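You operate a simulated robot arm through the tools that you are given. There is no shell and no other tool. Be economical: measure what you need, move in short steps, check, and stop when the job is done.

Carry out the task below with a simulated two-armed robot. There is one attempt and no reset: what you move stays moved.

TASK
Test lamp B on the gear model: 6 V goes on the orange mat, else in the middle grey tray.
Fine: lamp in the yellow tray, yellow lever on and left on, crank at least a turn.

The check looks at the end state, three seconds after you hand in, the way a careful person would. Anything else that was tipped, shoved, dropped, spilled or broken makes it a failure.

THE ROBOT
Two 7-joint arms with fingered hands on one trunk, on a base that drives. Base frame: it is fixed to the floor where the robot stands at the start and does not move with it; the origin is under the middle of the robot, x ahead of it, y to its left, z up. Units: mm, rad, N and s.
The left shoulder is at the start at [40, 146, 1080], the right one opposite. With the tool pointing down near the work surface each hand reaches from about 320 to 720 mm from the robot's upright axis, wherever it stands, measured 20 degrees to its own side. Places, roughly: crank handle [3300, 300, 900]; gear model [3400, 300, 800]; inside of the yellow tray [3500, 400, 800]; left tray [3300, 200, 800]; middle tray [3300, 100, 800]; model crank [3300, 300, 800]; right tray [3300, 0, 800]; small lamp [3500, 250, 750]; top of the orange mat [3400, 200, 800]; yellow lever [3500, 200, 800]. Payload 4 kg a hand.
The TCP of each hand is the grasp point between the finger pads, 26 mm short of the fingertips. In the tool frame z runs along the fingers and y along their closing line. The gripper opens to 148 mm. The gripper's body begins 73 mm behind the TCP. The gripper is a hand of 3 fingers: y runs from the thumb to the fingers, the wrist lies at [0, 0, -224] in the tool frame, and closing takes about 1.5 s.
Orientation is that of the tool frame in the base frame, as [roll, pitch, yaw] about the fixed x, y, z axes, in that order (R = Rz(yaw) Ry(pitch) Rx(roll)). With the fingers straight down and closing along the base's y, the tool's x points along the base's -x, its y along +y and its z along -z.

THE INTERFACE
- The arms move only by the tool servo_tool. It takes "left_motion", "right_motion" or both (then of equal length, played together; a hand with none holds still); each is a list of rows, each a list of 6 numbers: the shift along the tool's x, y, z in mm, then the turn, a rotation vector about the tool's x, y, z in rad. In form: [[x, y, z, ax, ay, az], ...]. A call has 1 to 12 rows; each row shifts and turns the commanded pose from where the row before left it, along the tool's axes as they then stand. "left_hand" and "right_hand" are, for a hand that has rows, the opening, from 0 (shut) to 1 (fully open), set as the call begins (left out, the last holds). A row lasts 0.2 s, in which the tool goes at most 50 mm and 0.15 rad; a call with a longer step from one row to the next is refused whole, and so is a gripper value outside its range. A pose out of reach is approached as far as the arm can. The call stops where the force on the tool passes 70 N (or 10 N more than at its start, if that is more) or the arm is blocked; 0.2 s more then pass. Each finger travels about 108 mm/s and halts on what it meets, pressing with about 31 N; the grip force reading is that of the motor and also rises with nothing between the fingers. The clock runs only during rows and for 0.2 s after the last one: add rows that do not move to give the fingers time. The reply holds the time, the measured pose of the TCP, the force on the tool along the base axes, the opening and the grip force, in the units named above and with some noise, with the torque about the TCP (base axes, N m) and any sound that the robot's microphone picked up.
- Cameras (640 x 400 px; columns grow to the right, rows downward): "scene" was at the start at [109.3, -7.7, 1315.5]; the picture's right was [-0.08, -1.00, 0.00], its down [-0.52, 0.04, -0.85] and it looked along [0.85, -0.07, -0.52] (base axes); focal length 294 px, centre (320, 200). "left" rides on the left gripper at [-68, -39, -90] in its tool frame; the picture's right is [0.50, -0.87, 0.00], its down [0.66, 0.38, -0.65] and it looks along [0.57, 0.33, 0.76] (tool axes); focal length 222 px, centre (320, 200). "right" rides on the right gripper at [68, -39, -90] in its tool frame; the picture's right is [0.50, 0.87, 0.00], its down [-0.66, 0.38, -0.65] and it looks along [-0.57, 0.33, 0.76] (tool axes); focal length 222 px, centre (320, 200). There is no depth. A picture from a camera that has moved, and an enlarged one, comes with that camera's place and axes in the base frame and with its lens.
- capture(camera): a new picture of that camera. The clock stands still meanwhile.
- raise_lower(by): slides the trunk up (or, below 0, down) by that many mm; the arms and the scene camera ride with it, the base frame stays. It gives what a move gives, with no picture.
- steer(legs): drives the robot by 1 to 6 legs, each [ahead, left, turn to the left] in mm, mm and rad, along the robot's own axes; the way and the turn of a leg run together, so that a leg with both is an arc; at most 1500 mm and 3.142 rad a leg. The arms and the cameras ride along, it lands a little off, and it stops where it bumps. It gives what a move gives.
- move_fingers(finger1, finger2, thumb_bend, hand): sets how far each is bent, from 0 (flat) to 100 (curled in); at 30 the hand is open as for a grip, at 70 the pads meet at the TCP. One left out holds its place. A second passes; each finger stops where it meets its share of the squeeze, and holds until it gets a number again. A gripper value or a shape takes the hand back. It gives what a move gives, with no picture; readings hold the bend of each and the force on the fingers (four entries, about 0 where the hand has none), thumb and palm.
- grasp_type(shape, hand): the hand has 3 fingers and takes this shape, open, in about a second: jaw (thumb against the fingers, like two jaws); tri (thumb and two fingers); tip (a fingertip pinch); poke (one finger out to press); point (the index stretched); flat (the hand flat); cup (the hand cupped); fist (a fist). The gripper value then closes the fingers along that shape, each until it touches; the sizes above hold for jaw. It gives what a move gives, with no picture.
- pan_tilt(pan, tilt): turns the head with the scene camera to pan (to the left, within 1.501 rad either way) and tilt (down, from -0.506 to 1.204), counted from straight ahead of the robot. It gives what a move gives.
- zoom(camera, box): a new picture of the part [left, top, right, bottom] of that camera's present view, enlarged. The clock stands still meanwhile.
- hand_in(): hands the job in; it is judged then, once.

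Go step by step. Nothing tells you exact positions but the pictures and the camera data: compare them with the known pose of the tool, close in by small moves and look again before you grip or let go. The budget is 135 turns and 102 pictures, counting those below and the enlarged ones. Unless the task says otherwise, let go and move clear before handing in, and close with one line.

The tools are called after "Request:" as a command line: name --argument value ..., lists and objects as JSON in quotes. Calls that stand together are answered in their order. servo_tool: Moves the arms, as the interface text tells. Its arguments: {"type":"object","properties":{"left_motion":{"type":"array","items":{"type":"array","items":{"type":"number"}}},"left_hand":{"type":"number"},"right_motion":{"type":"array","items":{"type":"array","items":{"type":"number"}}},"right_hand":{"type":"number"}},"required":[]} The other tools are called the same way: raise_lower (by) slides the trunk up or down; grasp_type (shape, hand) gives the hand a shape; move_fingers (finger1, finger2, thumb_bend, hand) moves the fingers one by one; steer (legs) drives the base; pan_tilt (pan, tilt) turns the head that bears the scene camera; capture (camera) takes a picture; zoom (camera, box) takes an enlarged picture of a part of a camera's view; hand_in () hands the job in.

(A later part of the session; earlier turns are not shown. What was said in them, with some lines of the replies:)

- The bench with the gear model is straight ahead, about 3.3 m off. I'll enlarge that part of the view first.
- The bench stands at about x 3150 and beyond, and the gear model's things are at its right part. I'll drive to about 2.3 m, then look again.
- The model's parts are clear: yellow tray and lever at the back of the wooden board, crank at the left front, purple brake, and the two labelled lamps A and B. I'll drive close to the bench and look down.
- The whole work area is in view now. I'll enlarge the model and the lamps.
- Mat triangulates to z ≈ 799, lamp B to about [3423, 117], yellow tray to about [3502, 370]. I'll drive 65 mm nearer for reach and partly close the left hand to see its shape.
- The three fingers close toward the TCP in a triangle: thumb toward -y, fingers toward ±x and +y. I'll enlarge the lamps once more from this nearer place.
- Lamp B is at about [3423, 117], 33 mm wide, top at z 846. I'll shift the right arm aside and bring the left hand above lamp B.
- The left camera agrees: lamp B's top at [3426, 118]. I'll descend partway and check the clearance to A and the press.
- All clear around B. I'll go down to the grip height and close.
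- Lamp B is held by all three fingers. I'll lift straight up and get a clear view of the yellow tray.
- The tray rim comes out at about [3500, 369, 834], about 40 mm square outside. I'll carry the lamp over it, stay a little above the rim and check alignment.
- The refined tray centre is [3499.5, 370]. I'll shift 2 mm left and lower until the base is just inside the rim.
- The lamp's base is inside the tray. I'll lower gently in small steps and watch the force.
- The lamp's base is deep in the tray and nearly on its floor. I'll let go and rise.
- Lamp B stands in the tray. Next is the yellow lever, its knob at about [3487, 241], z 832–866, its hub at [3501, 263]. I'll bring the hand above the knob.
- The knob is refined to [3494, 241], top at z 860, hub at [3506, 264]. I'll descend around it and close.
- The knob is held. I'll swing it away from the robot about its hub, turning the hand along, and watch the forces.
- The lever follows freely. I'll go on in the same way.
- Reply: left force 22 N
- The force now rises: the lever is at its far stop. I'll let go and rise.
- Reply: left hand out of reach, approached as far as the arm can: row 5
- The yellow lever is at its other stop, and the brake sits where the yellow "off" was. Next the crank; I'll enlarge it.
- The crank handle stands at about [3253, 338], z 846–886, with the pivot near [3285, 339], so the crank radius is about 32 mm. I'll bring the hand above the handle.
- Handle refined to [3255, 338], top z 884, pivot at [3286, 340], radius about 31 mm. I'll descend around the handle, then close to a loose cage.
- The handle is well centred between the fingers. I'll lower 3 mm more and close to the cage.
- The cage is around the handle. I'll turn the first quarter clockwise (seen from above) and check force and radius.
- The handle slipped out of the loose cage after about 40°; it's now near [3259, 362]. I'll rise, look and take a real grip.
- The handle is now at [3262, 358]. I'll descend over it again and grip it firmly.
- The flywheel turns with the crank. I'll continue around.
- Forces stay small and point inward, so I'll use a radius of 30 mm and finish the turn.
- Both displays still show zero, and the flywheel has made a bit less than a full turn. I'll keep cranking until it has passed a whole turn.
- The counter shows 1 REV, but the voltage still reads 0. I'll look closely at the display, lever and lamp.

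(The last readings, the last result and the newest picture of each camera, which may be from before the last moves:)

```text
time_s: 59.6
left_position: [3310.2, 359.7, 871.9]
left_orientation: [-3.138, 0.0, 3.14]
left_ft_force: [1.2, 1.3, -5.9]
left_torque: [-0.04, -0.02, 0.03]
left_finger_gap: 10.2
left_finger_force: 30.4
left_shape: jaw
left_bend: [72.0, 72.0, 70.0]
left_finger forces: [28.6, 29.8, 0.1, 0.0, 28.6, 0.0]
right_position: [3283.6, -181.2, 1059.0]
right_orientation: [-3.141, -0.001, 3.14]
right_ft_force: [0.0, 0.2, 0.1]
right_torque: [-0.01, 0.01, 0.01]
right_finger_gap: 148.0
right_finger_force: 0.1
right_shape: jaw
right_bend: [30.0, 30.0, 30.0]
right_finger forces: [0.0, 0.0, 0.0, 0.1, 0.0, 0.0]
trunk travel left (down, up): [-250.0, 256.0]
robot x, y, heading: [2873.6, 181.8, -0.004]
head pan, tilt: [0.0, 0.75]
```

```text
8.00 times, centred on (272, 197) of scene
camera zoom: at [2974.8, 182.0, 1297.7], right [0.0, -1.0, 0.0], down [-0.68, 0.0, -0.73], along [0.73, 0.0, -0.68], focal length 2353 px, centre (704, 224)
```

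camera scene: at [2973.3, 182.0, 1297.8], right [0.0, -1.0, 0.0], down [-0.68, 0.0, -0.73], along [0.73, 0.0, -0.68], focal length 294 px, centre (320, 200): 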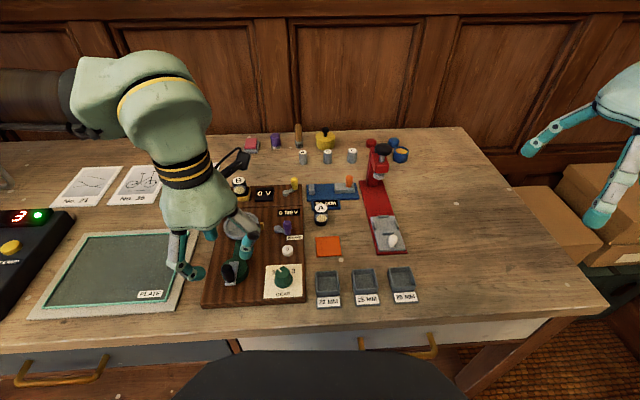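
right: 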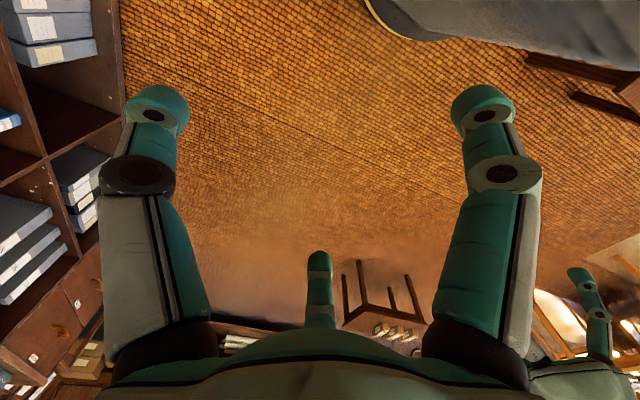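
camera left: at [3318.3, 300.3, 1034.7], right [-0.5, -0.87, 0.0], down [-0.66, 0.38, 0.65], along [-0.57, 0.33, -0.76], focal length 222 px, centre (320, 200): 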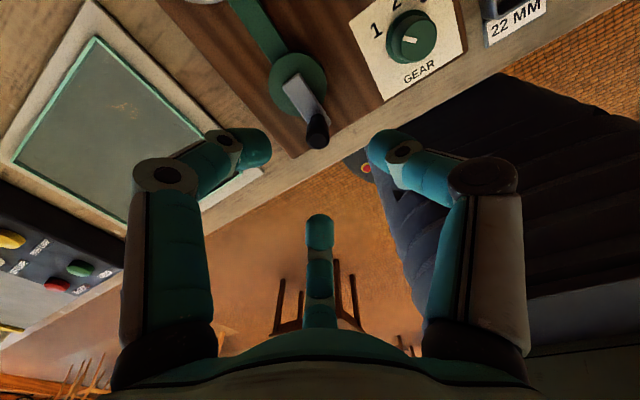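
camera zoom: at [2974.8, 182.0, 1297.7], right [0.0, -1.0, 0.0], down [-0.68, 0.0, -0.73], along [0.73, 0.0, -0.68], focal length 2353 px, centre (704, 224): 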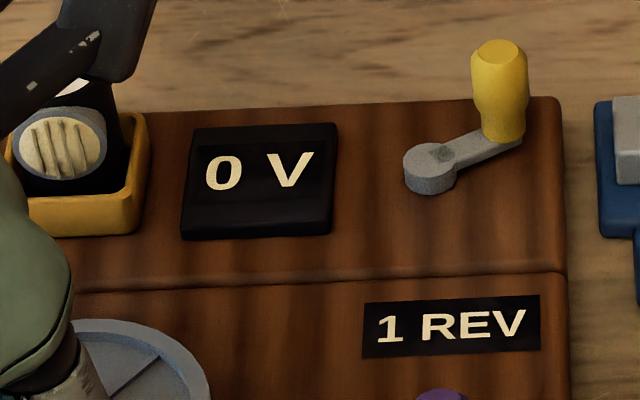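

Lamp and lever look right. I'll crank another turn, faster, in case the meter shows only at speed.

Request:
servo_tool --left_motion '[[-6.07, -14.3, 0, 0, 0, 0], [1.9, -15.4, 0, 0, 0, 0], [9.35, -12.4, 0, 0, 0, 0], [14.3, -6.07, 0, 0, 0, 0], [15.4, 1.9, 0, 0, 0, 0], [12.4, 9.35, 0, 0, 0, 0], [6.07, 14.3, 0, 0, 0, 0], [-1.9, 15.4, 0, 0, 0, 0], [-9.35, 12.4, 0, 0, 0, 0]]'

Request:
zoom --camera "scene" --box '[190, 170, 320, 310]'

```text
time_s: 61.6
left_position: [3266.9, 364.9, 873.0]
left_orientation: [-3.139, -0.001, -3.142]
left_ft_force: [-1.6, 1.3, -4.2]
left_torque: [0.02, 0.04, -0.03]
left_finger_gap: 10.3
left_finger_force: 30.9
left_shape: jaw
left_bend: [72.0, 72.0, 70.0]
left_finger forces: [27.5, 30.9, 0.0, 0.0, 28.1, 0.0]
right_position: [3283.6, -180.6, 1060.9]
right_orientation: [3.141, 0.002, 3.141]
right_ft_force: [1.0, -0.6, 0.7]
right_torque: [0.01, -0.02, 0.01]
right_finger_gap: 147.8
right_finger_force: 0.2
right_shape: jaw
right_bend: [30.0, 30.0, 30.0]
right_finger forces: [0.0, 0.0, 0.0, 0.0, 0.1, 0.0]
trunk travel left (down, up): [-250.0, 256.0]
robot x, y, heading: [2868.2, 179.8, -0.004]
head pan, tilt: [0.0, 0.75]
```

```text
2.86 times, centred on (255, 240) of scene
camera zoom: at [2974.1, 182.7, 1297.7], right [0.0, -1.0, 0.0], down [-0.68, 0.0, -0.73], along [0.73, 0.0, -0.68], focal length 840 px, centre (506, 86)
```

zoom: 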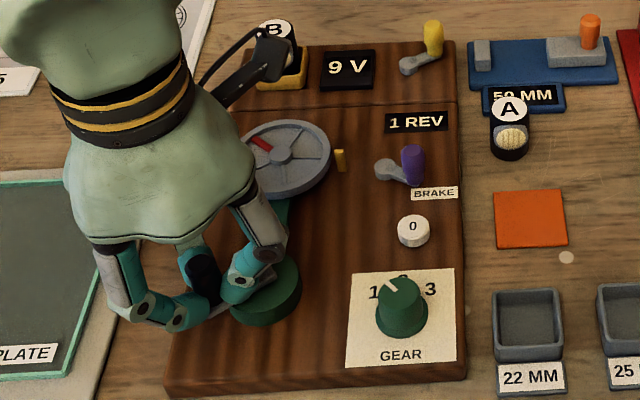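

The meter now reads 9 V. I'll check that it is steady: wait first, then crank a little more.

Request:
servo_tool --left_motion '[[0, 0, 0, 0, 0, 0], [0, 0, 0, 0, 0, 0], [0, 0, 0, 0, 0, 0], [0, 0, 0, 0, 0, 0], [0, 0, 0, 0, 0, 0]]'

Request:
zoom --camera "scene" --box '[232, 172, 312, 222]'

Request:
servo_tool --left_motion '[[-7.5, 3.0, 0, 0, 0, 0], [-7.5, 2.1, 0, 0, 0, 0], [-7.85, 0.05, 0, 0, 0, 0], [-7.6, -2.0, 0, 0, 0, 0], [-6.8, -3.85, 0, 0, 0, 0], [-5.6, -5.5, 0, 0, 0, 0]]'

Request:
zoom --camera "scene" --box '[190, 170, 320, 310]'

```text
time_s: 62.9
left_position: [3267.4, 363.6, 871.6]
left_orientation: [3.14, 0.0, -3.14]
left_ft_force: [-2.2, 2.9, -4.9]
left_torque: [0.02, 0.01, -0.04]
left_finger_gap: 10.1
left_finger_force: 31.4
left_shape: jaw
left_bend: [72.0, 72.0, 70.0]
left_finger forces: [27.6, 31.4, 0.1, 0.0, 27.6, 0.1]
right_position: [3283.2, -180.5, 1060.8]
right_orientation: [-3.141, 0.0, 3.14]
right_ft_force: [-0.1, -1.4, -0.8]
right_torque: [-0.03, 0.0, 0.03]
right_finger_gap: 148.0
right_finger_force: 0.0
right_shape: jaw
right_bend: [30.0, 30.0, 30.0]
right_finger forces: [0.0, 0.0, 0.1, 0.0, 0.0, 0.0]
trunk travel left (down, up): [-250.0, 256.0]
robot x, y, heading: [2870.6, 183.5, 0.0]
head pan, tilt: [0.0, 0.75]
```

```text
8.00 times, centred on (272, 197) of scene
camera zoom: at [2973.9, 182.7, 1297.7], right [0.0, -1.0, 0.0], down [-0.68, 0.0, -0.73], along [0.73, 0.0, -0.68], focal length 2353 px, centre (704, 224)
```

zoom: 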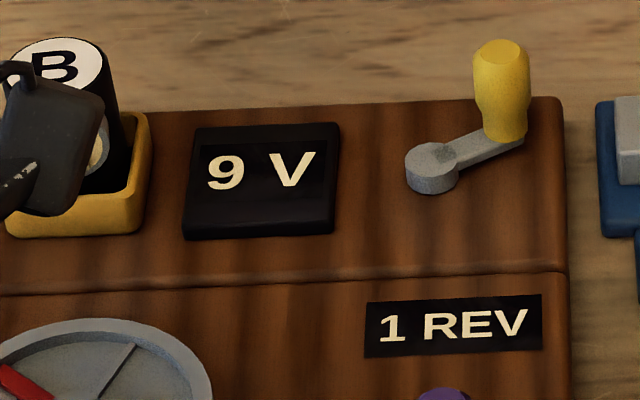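

```text
time_s: 64.2
left_position: [3311.4, 357.7, 872.3]
left_orientation: [-3.142, -0.004, -3.141]
left_ft_force: [-1.5, -0.7, -14.1]
left_torque: [-0.04, 0.02, 0.02]
left_finger_gap: 10.1
left_finger_force: 30.6
left_shape: jaw
left_bend: [72.0, 72.0, 70.0]
left_finger forces: [27.6, 30.5, 0.0, 0.0, 30.2, 0.1]
right_position: [3284.4, -180.0, 1059.1]
right_orientation: [3.141, -0.003, 3.14]
right_ft_force: [-0.4, 0.1, 0.0]
right_torque: [-0.03, 0.0, 0.0]
right_finger_gap: 147.8
right_finger_force: 0.1
right_shape: jaw
right_bend: [30.0, 30.0, 30.0]
right_finger forces: [0.1, 0.0, 0.0, 0.1, 0.1, 0.1]
trunk travel left (down, up): [-250.0, 256.0]
robot x, y, heading: [2868.9, 185.6, 0.002]
head pan, tilt: [0.0, 0.75]
```

```text
2.86 times, centred on (255, 240) of scene
camera zoom: at [2975.1, 182.0, 1297.6], right [0.0, -1.0, 0.0], down [-0.68, 0.0, -0.73], along [0.73, 0.0, -0.68], focal length 840 px, centre (506, 86)
```

zoom: 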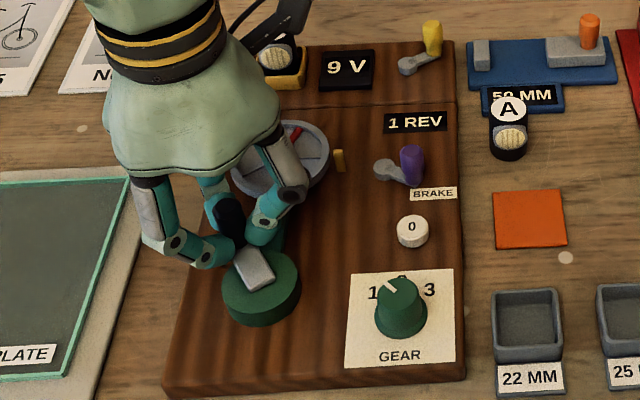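

It stays at 9 V, so lamp B belongs in the middle grey tray, and the lever stays on. I'll release the crank and rise.

Request:
servo_tool --left_motion '[[0, 0, 0, 0, 0, 0], [0, 0, 0, 0, 0, 0], [0, 0, 0, 0, 0, 0]]' --left_hand 0.4

Request:
servo_tool --left_motion '[[0, 0, -25, 0, 0, 0], [0, 0, -35, 0, 0, 0], [0, 0, -30, 0, 0, 0], [-30, 2, 0, 0, 0, 0], [-40, 2, 0, 0, 0, 0], [-40, 2, 0, 0, 0, 0], [-40, 2, 0, 0, 0, 0], [-37, 2, 0, 0, 0, 0], [0, 0, 0, 0, 0, 0], [0, 0, 0, 0, 0, 0]]'

Request:
zoom --camera "left" --box '[240, 60, 400, 160]'

Request:
zoom --camera "scene" --box '[300, 250, 420, 325]'

```text
time_s: 65.0
left_position: [3311.4, 358.3, 873.9]
left_orientation: [-3.141, 0.001, -3.142]
left_ft_force: [0.1, 0.5, 0.6]
left_torque: [0.03, 0.01, 0.01]
left_finger_gap: 58.7
left_finger_force: 0.1
left_shape: jaw
left_bend: [77.0, 77.0, 70.0]
left_finger forces: [0.0, 0.0, 0.0, 0.0, 0.0, 0.1]
right_position: [3284.2, -180.0, 1059.9]
right_orientation: [-3.141, 0.002, -3.141]
right_ft_force: [0.4, -0.2, -0.1]
right_torque: [0.0, 0.0, -0.02]
right_finger_gap: 148.1
right_finger_force: 0.0
right_shape: jaw
right_bend: [30.0, 30.0, 30.0]
right_finger forces: [0.1, 0.2, 0.2, 0.1, 0.0, 0.0]
trunk travel left (down, up): [-250.0, 256.0]
robot x, y, heading: [2867.0, 184.1, -0.002]
head pan, tilt: [0.0, 0.75]
```

```text
time_s: 67.2
left_position: [3498.8, 370.5, 963.0]
left_orientation: [-3.14, 0.0, -3.141]
left_ft_force: [1.1, -0.3, 0.6]
left_torque: [0.02, 0.02, -0.02]
left_finger_gap: 58.9
left_finger_force: 0.1
left_shape: jaw
left_bend: [77.0, 77.0, 70.0]
left_finger forces: [0.0, 0.0, 0.0, 0.0, 0.1, 0.1]
right_position: [3284.4, -180.3, 1061.0]
right_orientation: [-3.141, 0.0, -3.14]
right_ft_force: [-0.5, 0.2, -1.1]
right_torque: [0.02, -0.01, -0.01]
right_finger_gap: 147.9
right_finger_force: 0.1
right_shape: jaw
right_bend: [30.0, 30.0, 30.0]
right_finger forces: [0.0, 0.1, 0.1, 0.1, 0.0, 0.0]
trunk travel left (down, up): [-250.0, 256.0]
robot x, y, heading: [2871.3, 181.4, 0.004]
head pan, tilt: [0.0, 0.75]
```

```text
4.00 times, centred on (320, 110) of left
camera zoom: at [3566.3, 330.5, 1053.3], right [-0.5, -0.87, 0.0], down [-0.66, 0.38, 0.65], along [-0.57, 0.33, -0.76], focal length 888 px, centre (320, 560)
```

zoom: 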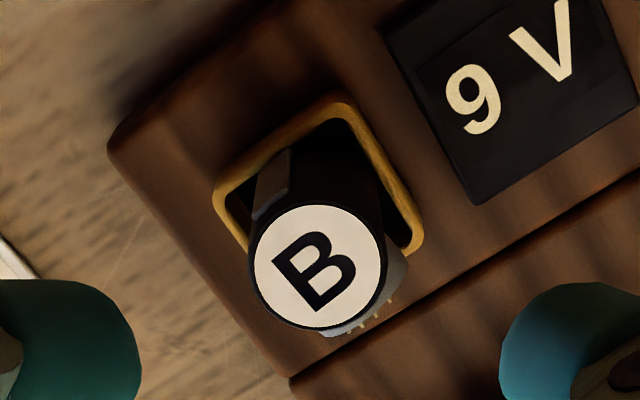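

```text
5.33 times, centred on (360, 288) of scene
camera zoom: at [2974.1, 181.9, 1297.7], right [0.0, -1.0, 0.0], down [-0.68, 0.0, -0.73], along [0.73, 0.0, -0.68], focal length 1569 px, centre (107, -267)
```

zoom: 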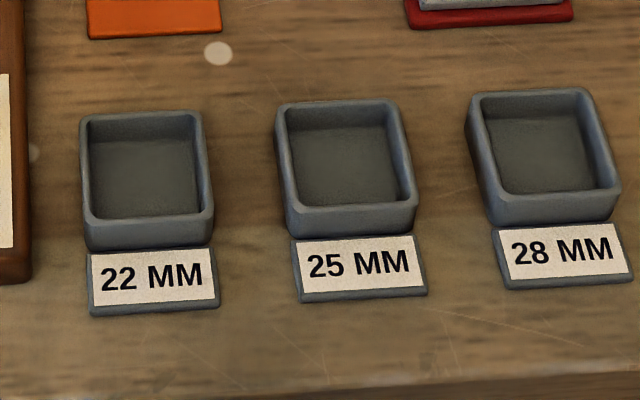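

The lamp is right under the hand. I'll go down to the former grip height and grasp it again.

Request:
servo_tool --left_motion '[[0, 0, 35, 0, 0, 0], [0, 0, 35, 0, 0, 0], [0, 0, 17, 0, 0, 0], [0, 0, 10, 0, 0, 0], [0, 0, 0, 0, 0, 0]]'

Request:
servo_tool --left_motion '[[0, 0, 0, 0, 0, 0], [0, 0, 0, 0, 0, 0], [0, 0, 0, 0, 0, 0], [0, 0, 0, 0, 0, 0], [0, 0, 0, 0, 0, 0]]' --left_hand 0.05

Request:
servo_tool --left_motion '[[0, 0, -10, 0, 0, 0], [0, 0, -20, 0, 0, 0], [0, 0, -40, 0, 0, 0], [0, 0, -40, 0, 0, 0], [0, 0, -15, 0, 0, 0], [0, 0, 0, 0, 0, 0]]'

Request:
zoom --camera "scene" --box '[190, 130, 334, 220]'

```text
time_s: 68.5
left_position: [3497.2, 368.5, 864.3]
left_orientation: [-3.141, -0.001, -3.141]
left_ft_force: [0.4, 0.3, -0.3]
left_torque: [0.02, -0.01, 0.04]
left_finger_gap: 58.8
left_finger_force: 0.0
left_shape: jaw
left_bend: [77.0, 77.0, 70.0]
left_finger forces: [0.0, 0.0, 0.1, 0.0, 0.1, 0.1]
right_position: [3283.5, -181.0, 1059.7]
right_orientation: [-3.142, 0.0, -3.141]
right_ft_force: [0.7, 0.5, 0.4]
right_torque: [0.01, -0.02, 0.02]
right_finger_gap: 147.9
right_finger_force: 0.0
right_shape: jaw
right_bend: [30.0, 30.0, 30.0]
right_finger forces: [0.1, 0.0, 0.0, 0.0, 0.0, 0.0]
trunk travel left (down, up): [-250.0, 256.0]
robot x, y, heading: [2872.1, 182.1, -0.006]
head pan, tilt: [0.0, 0.75]
```

```text
time_s: 69.7
left_position: [3498.0, 368.5, 866.0]
left_orientation: [-3.141, -0.002, -3.14]
left_ft_force: [-0.5, -0.4, -0.2]
left_torque: [-0.03, 0.01, 0.0]
left_finger_gap: 24.9
left_finger_force: 31.5
left_shape: jaw
left_bend: [75.0, 75.0, 70.0]
left_finger forces: [27.5, 27.7, 0.0, 0.0, 27.8, 0.1]
right_position: [3283.6, -181.8, 1058.8]
right_orientation: [-3.141, 0.001, -3.14]
right_ft_force: [0.5, -0.2, 0.4]
right_torque: [0.02, 0.0, 0.03]
right_finger_gap: 148.1
right_finger_force: 0.0
right_shape: jaw
right_bend: [30.0, 30.0, 30.0]
right_finger forces: [0.0, 0.0, 0.0, 0.1, 0.0, 0.1]
trunk travel left (down, up): [-250.0, 256.0]
robot x, y, heading: [2871.4, 188.7, 0.001]
head pan, tilt: [0.0, 0.75]
```

```text
time_s: 71.0
left_position: [3497.5, 368.9, 991.2]
left_orientation: [-3.141, 0.0, 3.141]
left_ft_force: [-0.2, 0.3, -0.4]
left_torque: [0.01, -0.02, 0.01]
left_finger_gap: 25.1
left_finger_force: 30.9
left_shape: jaw
left_bend: [75.0, 75.0, 70.0]
left_finger forces: [27.6, 27.7, 0.0, 0.0, 27.6, 0.0]
right_position: [3283.7, -180.8, 1059.3]
right_orientation: [-3.139, 0.0, 3.141]
right_ft_force: [-0.8, 0.6, 0.2]
right_torque: [0.01, -0.05, 0.01]
right_finger_gap: 147.8
right_finger_force: 0.0
right_shape: jaw
right_bend: [30.0, 30.0, 30.0]
right_finger forces: [0.0, 0.0, 0.0, 0.0, 0.1, 0.1]
trunk travel left (down, up): [-250.0, 256.0]
robot x, y, heading: [2872.6, 182.9, 0.001]
head pan, tilt: [0.0, 0.75]
```

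```text
4.44 times, centred on (262, 175) of scene
camera zoom: at [2973.9, 182.2, 1297.7], right [0.0, -1.0, 0.0], down [-0.68, 0.0, -0.73], along [0.73, 0.0, -0.68], focal length 1307 px, centre (578, 311)
```

zoom: 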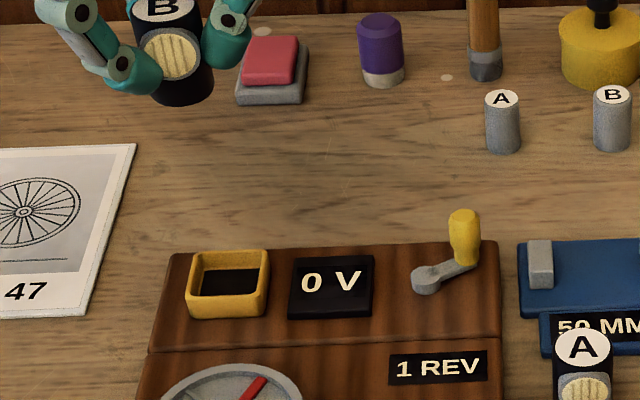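

Lamp B is lifted. I'll carry it above the middle tray at about [3275, 99] and check the alignment.

Request:
servo_tool --left_motion '[[27.8, -33.8, 0, 0, 0, 0], [27.8, -33.8, 0, 0, 0, 0], [27.8, -33.8, 0, 0, 0, 0], [27.8, -33.8, 0, 0, 0, 0], [27.8, -33.8, 0, 0, 0, 0], [27.8, -33.8, 0, 0, 0, 0], [27.8, -33.8, 0, 0, 0, 0], [27.8, -33.8, 0, 0, 0, 0], [0, 0, 40, 0, 0, 0], [0, 0, 40, 0, 0, 0], [0, 0, 0, 0, 0, 0]]'

Request:
zoom --camera "left" --box '[240, 100, 400, 200]'

Request:
zoom --camera "scene" --box '[300, 210, 436, 325]'

```text
time_s: 73.5
left_position: [3274.1, 97.0, 911.5]
left_orientation: [3.141, -0.001, 3.141]
left_ft_force: [-0.3, 0.2, -0.8]
left_torque: [0.0, -0.04, 0.02]
left_finger_gap: 24.9
left_finger_force: 31.0
left_shape: jaw
left_bend: [75.0, 75.0, 70.0]
left_finger forces: [27.7, 27.7, 0.0, 0.0, 27.7, 0.0]
right_position: [3282.6, -181.8, 1060.8]
right_orientation: [-3.14, 0.002, -3.14]
right_ft_force: [0.5, 0.7, -0.3]
right_torque: [-0.03, -0.01, -0.01]
right_finger_gap: 147.8
right_finger_force: 0.0
right_shape: jaw
right_bend: [30.0, 30.0, 30.0]
right_finger forces: [0.0, 0.1, 0.1, 0.0, 0.0, 0.0]
trunk travel left (down, up): [-250.0, 256.0]
robot x, y, heading: [2870.6, 180.9, -0.003]
head pan, tilt: [0.0, 0.75]
```

```text
4.00 times, centred on (320, 150) of left
camera zoom: at [3342.2, 58.2, 1001.4], right [-0.5, -0.87, 0.0], down [-0.66, 0.38, 0.65], along [-0.57, 0.33, -0.76], focal length 888 px, centre (320, 400)
```

zoom: 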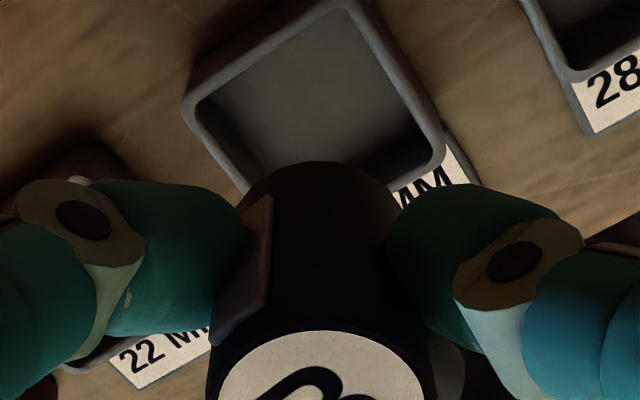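

```text
3.48 times, centred on (368, 268) of scene
camera zoom: at [2973.3, 181.8, 1297.8], right [0.0, -1.0, 0.0], down [-0.68, 0.0, -0.73], along [0.73, 0.0, -0.68], focal length 1023 px, centre (153, -35)
```

zoom: 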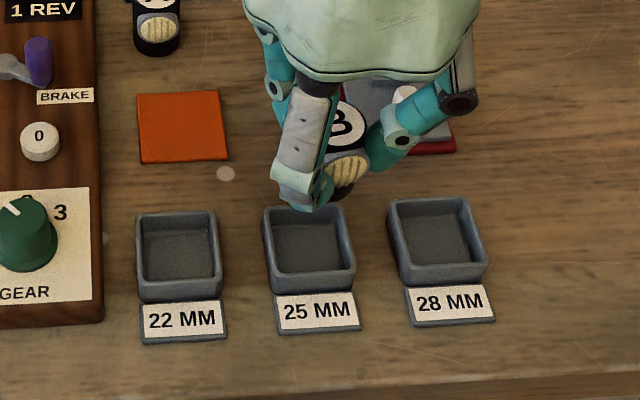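

The tray centre refines to [3273, 100], rim at about z 822. I'll shift 2 mm and lower into it.

Request:
servo_tool --left_motion '[[1, 2.3, 15, 0, 0, 0], [0, 0, 20, 0, 0, 0], [0, 0, 15, 0, 0, 0], [0, 0, 5, 0, 0, 0], [0, 0, 0, 0, 0, 0]]'

Request:
zoom --camera "scene" --box '[320, 240, 400, 310]'

Request:
zoom --camera "left" --box '[240, 100, 400, 200]'

```text
time_s: 74.7
left_position: [3274.1, 99.4, 857.2]
left_orientation: [-3.14, 0.001, -3.141]
left_ft_force: [-0.3, -1.0, -0.8]
left_torque: [0.01, 0.04, -0.01]
left_finger_gap: 24.7
left_finger_force: 31.1
left_shape: jaw
left_bend: [75.0, 75.0, 70.0]
left_finger forces: [27.6, 27.6, 0.0, 0.0, 27.7, 0.1]
right_position: [3284.4, -179.9, 1059.1]
right_orientation: [3.14, 0.0, -3.141]
right_ft_force: [-0.1, 0.4, 0.1]
right_torque: [0.04, 0.01, -0.02]
right_finger_gap: 147.9
right_finger_force: 0.2
right_shape: jaw
right_bend: [30.0, 30.0, 30.0]
right_finger forces: [0.1, 0.1, 0.0, 0.1, 0.1, 0.0]
trunk travel left (down, up): [-250.0, 256.0]
robot x, y, heading: [2872.4, 182.3, 0.002]
head pan, tilt: [0.0, 0.75]
```

```text
5.71 times, centred on (360, 275) of scene
camera zoom: at [2973.9, 181.9, 1297.7], right [0.0, -1.0, 0.0], down [-0.68, 0.0, -0.73], along [0.73, 0.0, -0.68], focal length 1681 px, centre (91, -229)
```

zoom: 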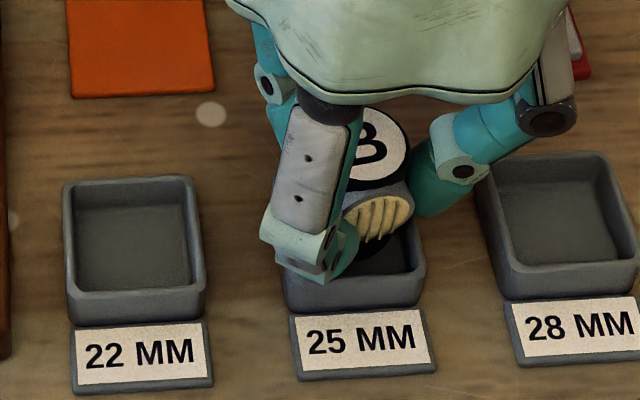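

```text
4.00 times, centred on (320, 150) of left
camera zoom: at [3342.0, 60.9, 946.3], right [-0.5, -0.87, 0.0], down [-0.66, 0.38, 0.65], along [-0.57, 0.33, -0.76], focal length 888 px, centre (320, 400)
```

zoom: 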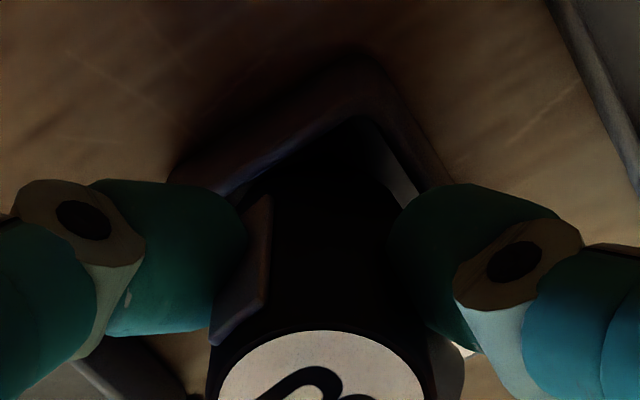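

The lamp is inside the tray walls. I'll lower the last few millimetres slowly.

Request:
servo_tool --left_motion '[[0, 0, 2, 0, 0, 0], [0, 0, 2, 0, 0, 0], [0, 0, 2, 0, 0, 0], [0, 0, 0, 0, 0, 0]]'

Request:
servo_tool --left_motion '[[0, 0, 1.5, 0, 0, 0], [0, 0, 0, 0, 0, 0]]'

Request:
zoom --camera "scene" --box '[320, 240, 400, 310]'

```text
time_s: 75.7
left_position: [3273.6, 99.0, 849.5]
left_orientation: [3.141, -0.001, -3.141]
left_ft_force: [-0.7, -0.3, 0.0]
left_torque: [0.01, 0.0, 0.01]
left_finger_gap: 24.6
left_finger_force: 31.3
left_shape: jaw
left_bend: [75.0, 75.0, 70.0]
left_finger forces: [27.6, 27.6, 0.0, 0.0, 27.7, 0.1]
right_position: [3283.5, -180.7, 1060.2]
right_orientation: [3.14, 0.0, 3.141]
right_ft_force: [0.1, -0.6, 1.0]
right_torque: [0.0, 0.0, -0.01]
right_finger_gap: 148.0
right_finger_force: 0.0
right_shape: jaw
right_bend: [30.0, 30.0, 30.0]
right_finger forces: [0.0, 0.0, 0.1, 0.0, 0.0, 0.0]
trunk travel left (down, up): [-250.0, 256.0]
robot x, y, heading: [2870.5, 183.6, -0.004]
head pan, tilt: [0.0, 0.75]
```

```text
time_s: 76.2
left_position: [3273.8, 99.6, 849.4]
left_orientation: [3.14, 0.0, -3.141]
left_ft_force: [-0.1, -0.8, -1.2]
left_torque: [0.0, 0.0, 0.0]
left_finger_gap: 25.0
left_finger_force: 30.8
left_shape: jaw
left_bend: [75.0, 75.0, 70.0]
left_finger forces: [27.6, 27.6, 0.0, 0.0, 27.8, 0.0]
right_position: [3283.2, -180.9, 1060.0]
right_orientation: [3.141, 0.001, 3.141]
right_ft_force: [0.3, 0.2, -0.2]
right_torque: [-0.01, 0.01, -0.03]
right_finger_gap: 147.7
right_finger_force: 0.1
right_shape: jaw
right_bend: [30.0, 30.0, 30.0]
right_finger forces: [0.2, 0.0, 0.0, 0.1, 0.0, 0.1]
trunk travel left (down, up): [-250.0, 256.0]
robot x, y, heading: [2871.3, 183.6, -0.0]
head pan, tilt: [0.0, 0.75]
```

```text
5.71 times, centred on (360, 275) of scene
camera zoom: at [2973.8, 181.9, 1297.7], right [0.0, -1.0, 0.0], down [-0.68, 0.0, -0.73], along [0.73, 0.0, -0.68], focal length 1681 px, centre (91, -229)
```

zoom: 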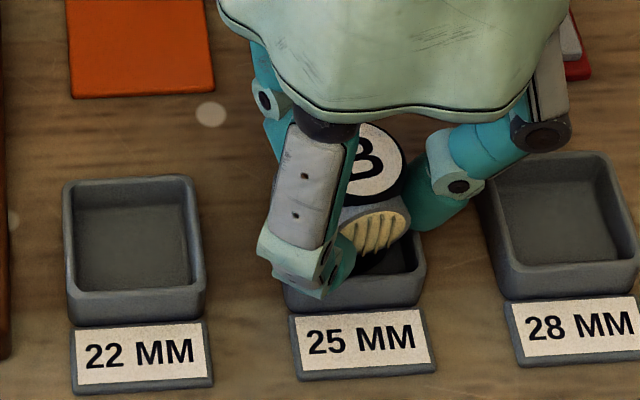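

No contact yet, and only a few millimetres remain. I'll lower 1.5 mm more and open only a little, as the neighbouring trays are near.

Request:
servo_tool --left_motion '[[0, 0, 1.5, 0, 0, 0], [0, 0, 0, 0, 0, 0]]'

Request:
servo_tool --left_motion '[[0, 0, 0, 0, 0, 0], [0, 0, 0, 0, 0, 0], [0, 0, 0, 0, 0, 0]]' --left_hand 0.3

Request:
servo_tool --left_motion '[[0, 0, -10, 0, 0, 0], [0, 0, -30, 0, 0, 0], [0, 0, -40, 0, 0, 0], [0, 0, -40, 0, 0, 0], [0, 0, -30, 0, 0, 0], [0, 40, 0, 0, 0, 0], [0, 45, 0, 0, 0, 0], [0, 45, 0, 0, 0, 0], [0, 45, 0, 0, 0, 0], [0, 45, 0, 0, 0, 0], [0, 0, 0, 0, 0, 0]]'

Request:
capture --camera "scene"

Request:
zoom --camera "scene" --box '[260, 170, 420, 310]'

```text
time_s: 76.8
left_position: [3273.7, 99.5, 847.3]
left_orientation: [-3.141, 0.0, 3.141]
left_ft_force: [-0.4, -0.1, -1.3]
left_torque: [0.01, 0.01, 0.03]
left_finger_gap: 24.9
left_finger_force: 31.1
left_shape: jaw
left_bend: [75.0, 75.0, 70.0]
left_finger forces: [27.6, 27.6, 0.0, 0.1, 27.7, 0.0]
right_position: [3283.5, -180.8, 1060.1]
right_orientation: [-3.141, 0.001, -3.141]
right_ft_force: [-1.0, -0.2, -0.2]
right_torque: [0.01, 0.0, -0.01]
right_finger_gap: 147.7
right_finger_force: 0.1
right_shape: jaw
right_bend: [30.0, 30.0, 30.0]
right_finger forces: [0.0, 0.1, 0.1, 0.0, 0.0, 0.0]
trunk travel left (down, up): [-250.0, 256.0]
robot x, y, heading: [2872.4, 182.5, 0.002]
head pan, tilt: [0.0, 0.75]
```

```text
time_s: 77.7
left_position: [3274.9, 100.8, 847.2]
left_orientation: [-3.141, 0.001, -3.141]
left_ft_force: [-0.2, 0.1, 0.9]
left_torque: [-0.01, 0.04, 0.01]
left_finger_gap: 44.2
left_finger_force: 0.0
left_shape: jaw
left_bend: [77.0, 77.0, 70.0]
left_finger forces: [0.1, 0.4, 0.1, 0.0, 0.1, 0.0]
right_position: [3284.1, -180.3, 1059.8]
right_orientation: [3.14, -0.002, 3.141]
right_ft_force: [-0.5, -1.0, 0.4]
right_torque: [-0.01, 0.0, 0.05]
right_finger_gap: 147.8
right_finger_force: 0.0
right_shape: jaw
right_bend: [30.0, 30.0, 30.0]
right_finger forces: [0.0, 0.0, 0.1, 0.1, 0.0, 0.1]
trunk travel left (down, up): [-250.0, 256.0]
robot x, y, heading: [2872.8, 185.8, -0.002]
head pan, tilt: [0.0, 0.75]
```

```text
time_s: 80.0
left_position: [3274.1, 321.6, 997.1]
left_orientation: [3.139, 0.0, -3.141]
left_ft_force: [0.6, -0.1, -0.5]
left_torque: [0.02, 0.04, 0.02]
left_finger_gap: 44.2
left_finger_force: 0.1
left_shape: jaw
left_bend: [77.0, 77.0, 70.0]
left_finger forces: [0.1, 0.1, 0.0, 0.0, 0.0, 0.0]
right_position: [3283.0, -181.9, 1059.3]
right_orientation: [3.138, 0.0, 3.141]
right_ft_force: [0.3, 0.7, 0.8]
right_torque: [0.04, 0.01, 0.0]
right_finger_gap: 148.0
right_finger_force: 0.1
right_shape: jaw
right_bend: [30.0, 30.0, 30.0]
right_finger forces: [0.1, 0.0, 0.0, 0.1, 0.0, 0.1]
trunk travel left (down, up): [-250.0, 256.0]
robot x, y, heading: [2871.2, 180.5, 0.001]
head pan, tilt: [0.0, 0.75]
```

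```text
34 pictures are left
camera scene: at [2974.1, 180.8, 1297.7], right [0.0, -1.0, 0.0], down [-0.68, 0.0, -0.73], along [0.73, 0.0, -0.68], focal length 294 px, centre (320, 200)
```

scene: 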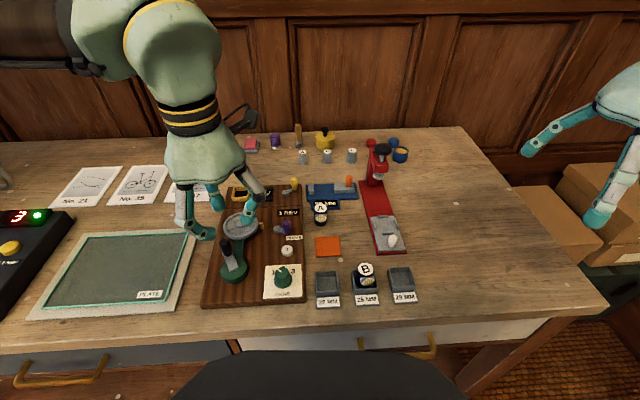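

```text
2.86 times, centred on (340, 240) of scene
camera zoom: at [2974.1, 180.8, 1297.7], right [0.0, -1.0, 0.0], down [-0.68, 0.0, -0.73], along [0.73, 0.0, -0.68], focal length 840 px, centre (263, 86)
```

zoom: 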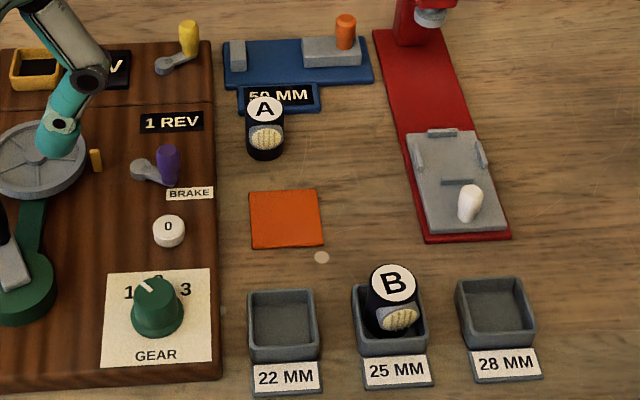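

Lamp B, which tested at 9 V, stands in the middle grey tray. The yellow lever is still on, nothing else has moved and both hands are clear, so I'm handing in.

Request:
hand_in

```text
The job is handed in.
```

Lamp B read 9 V, not 6 V, so it went into the middle grey tray; the yellow lever was left on.
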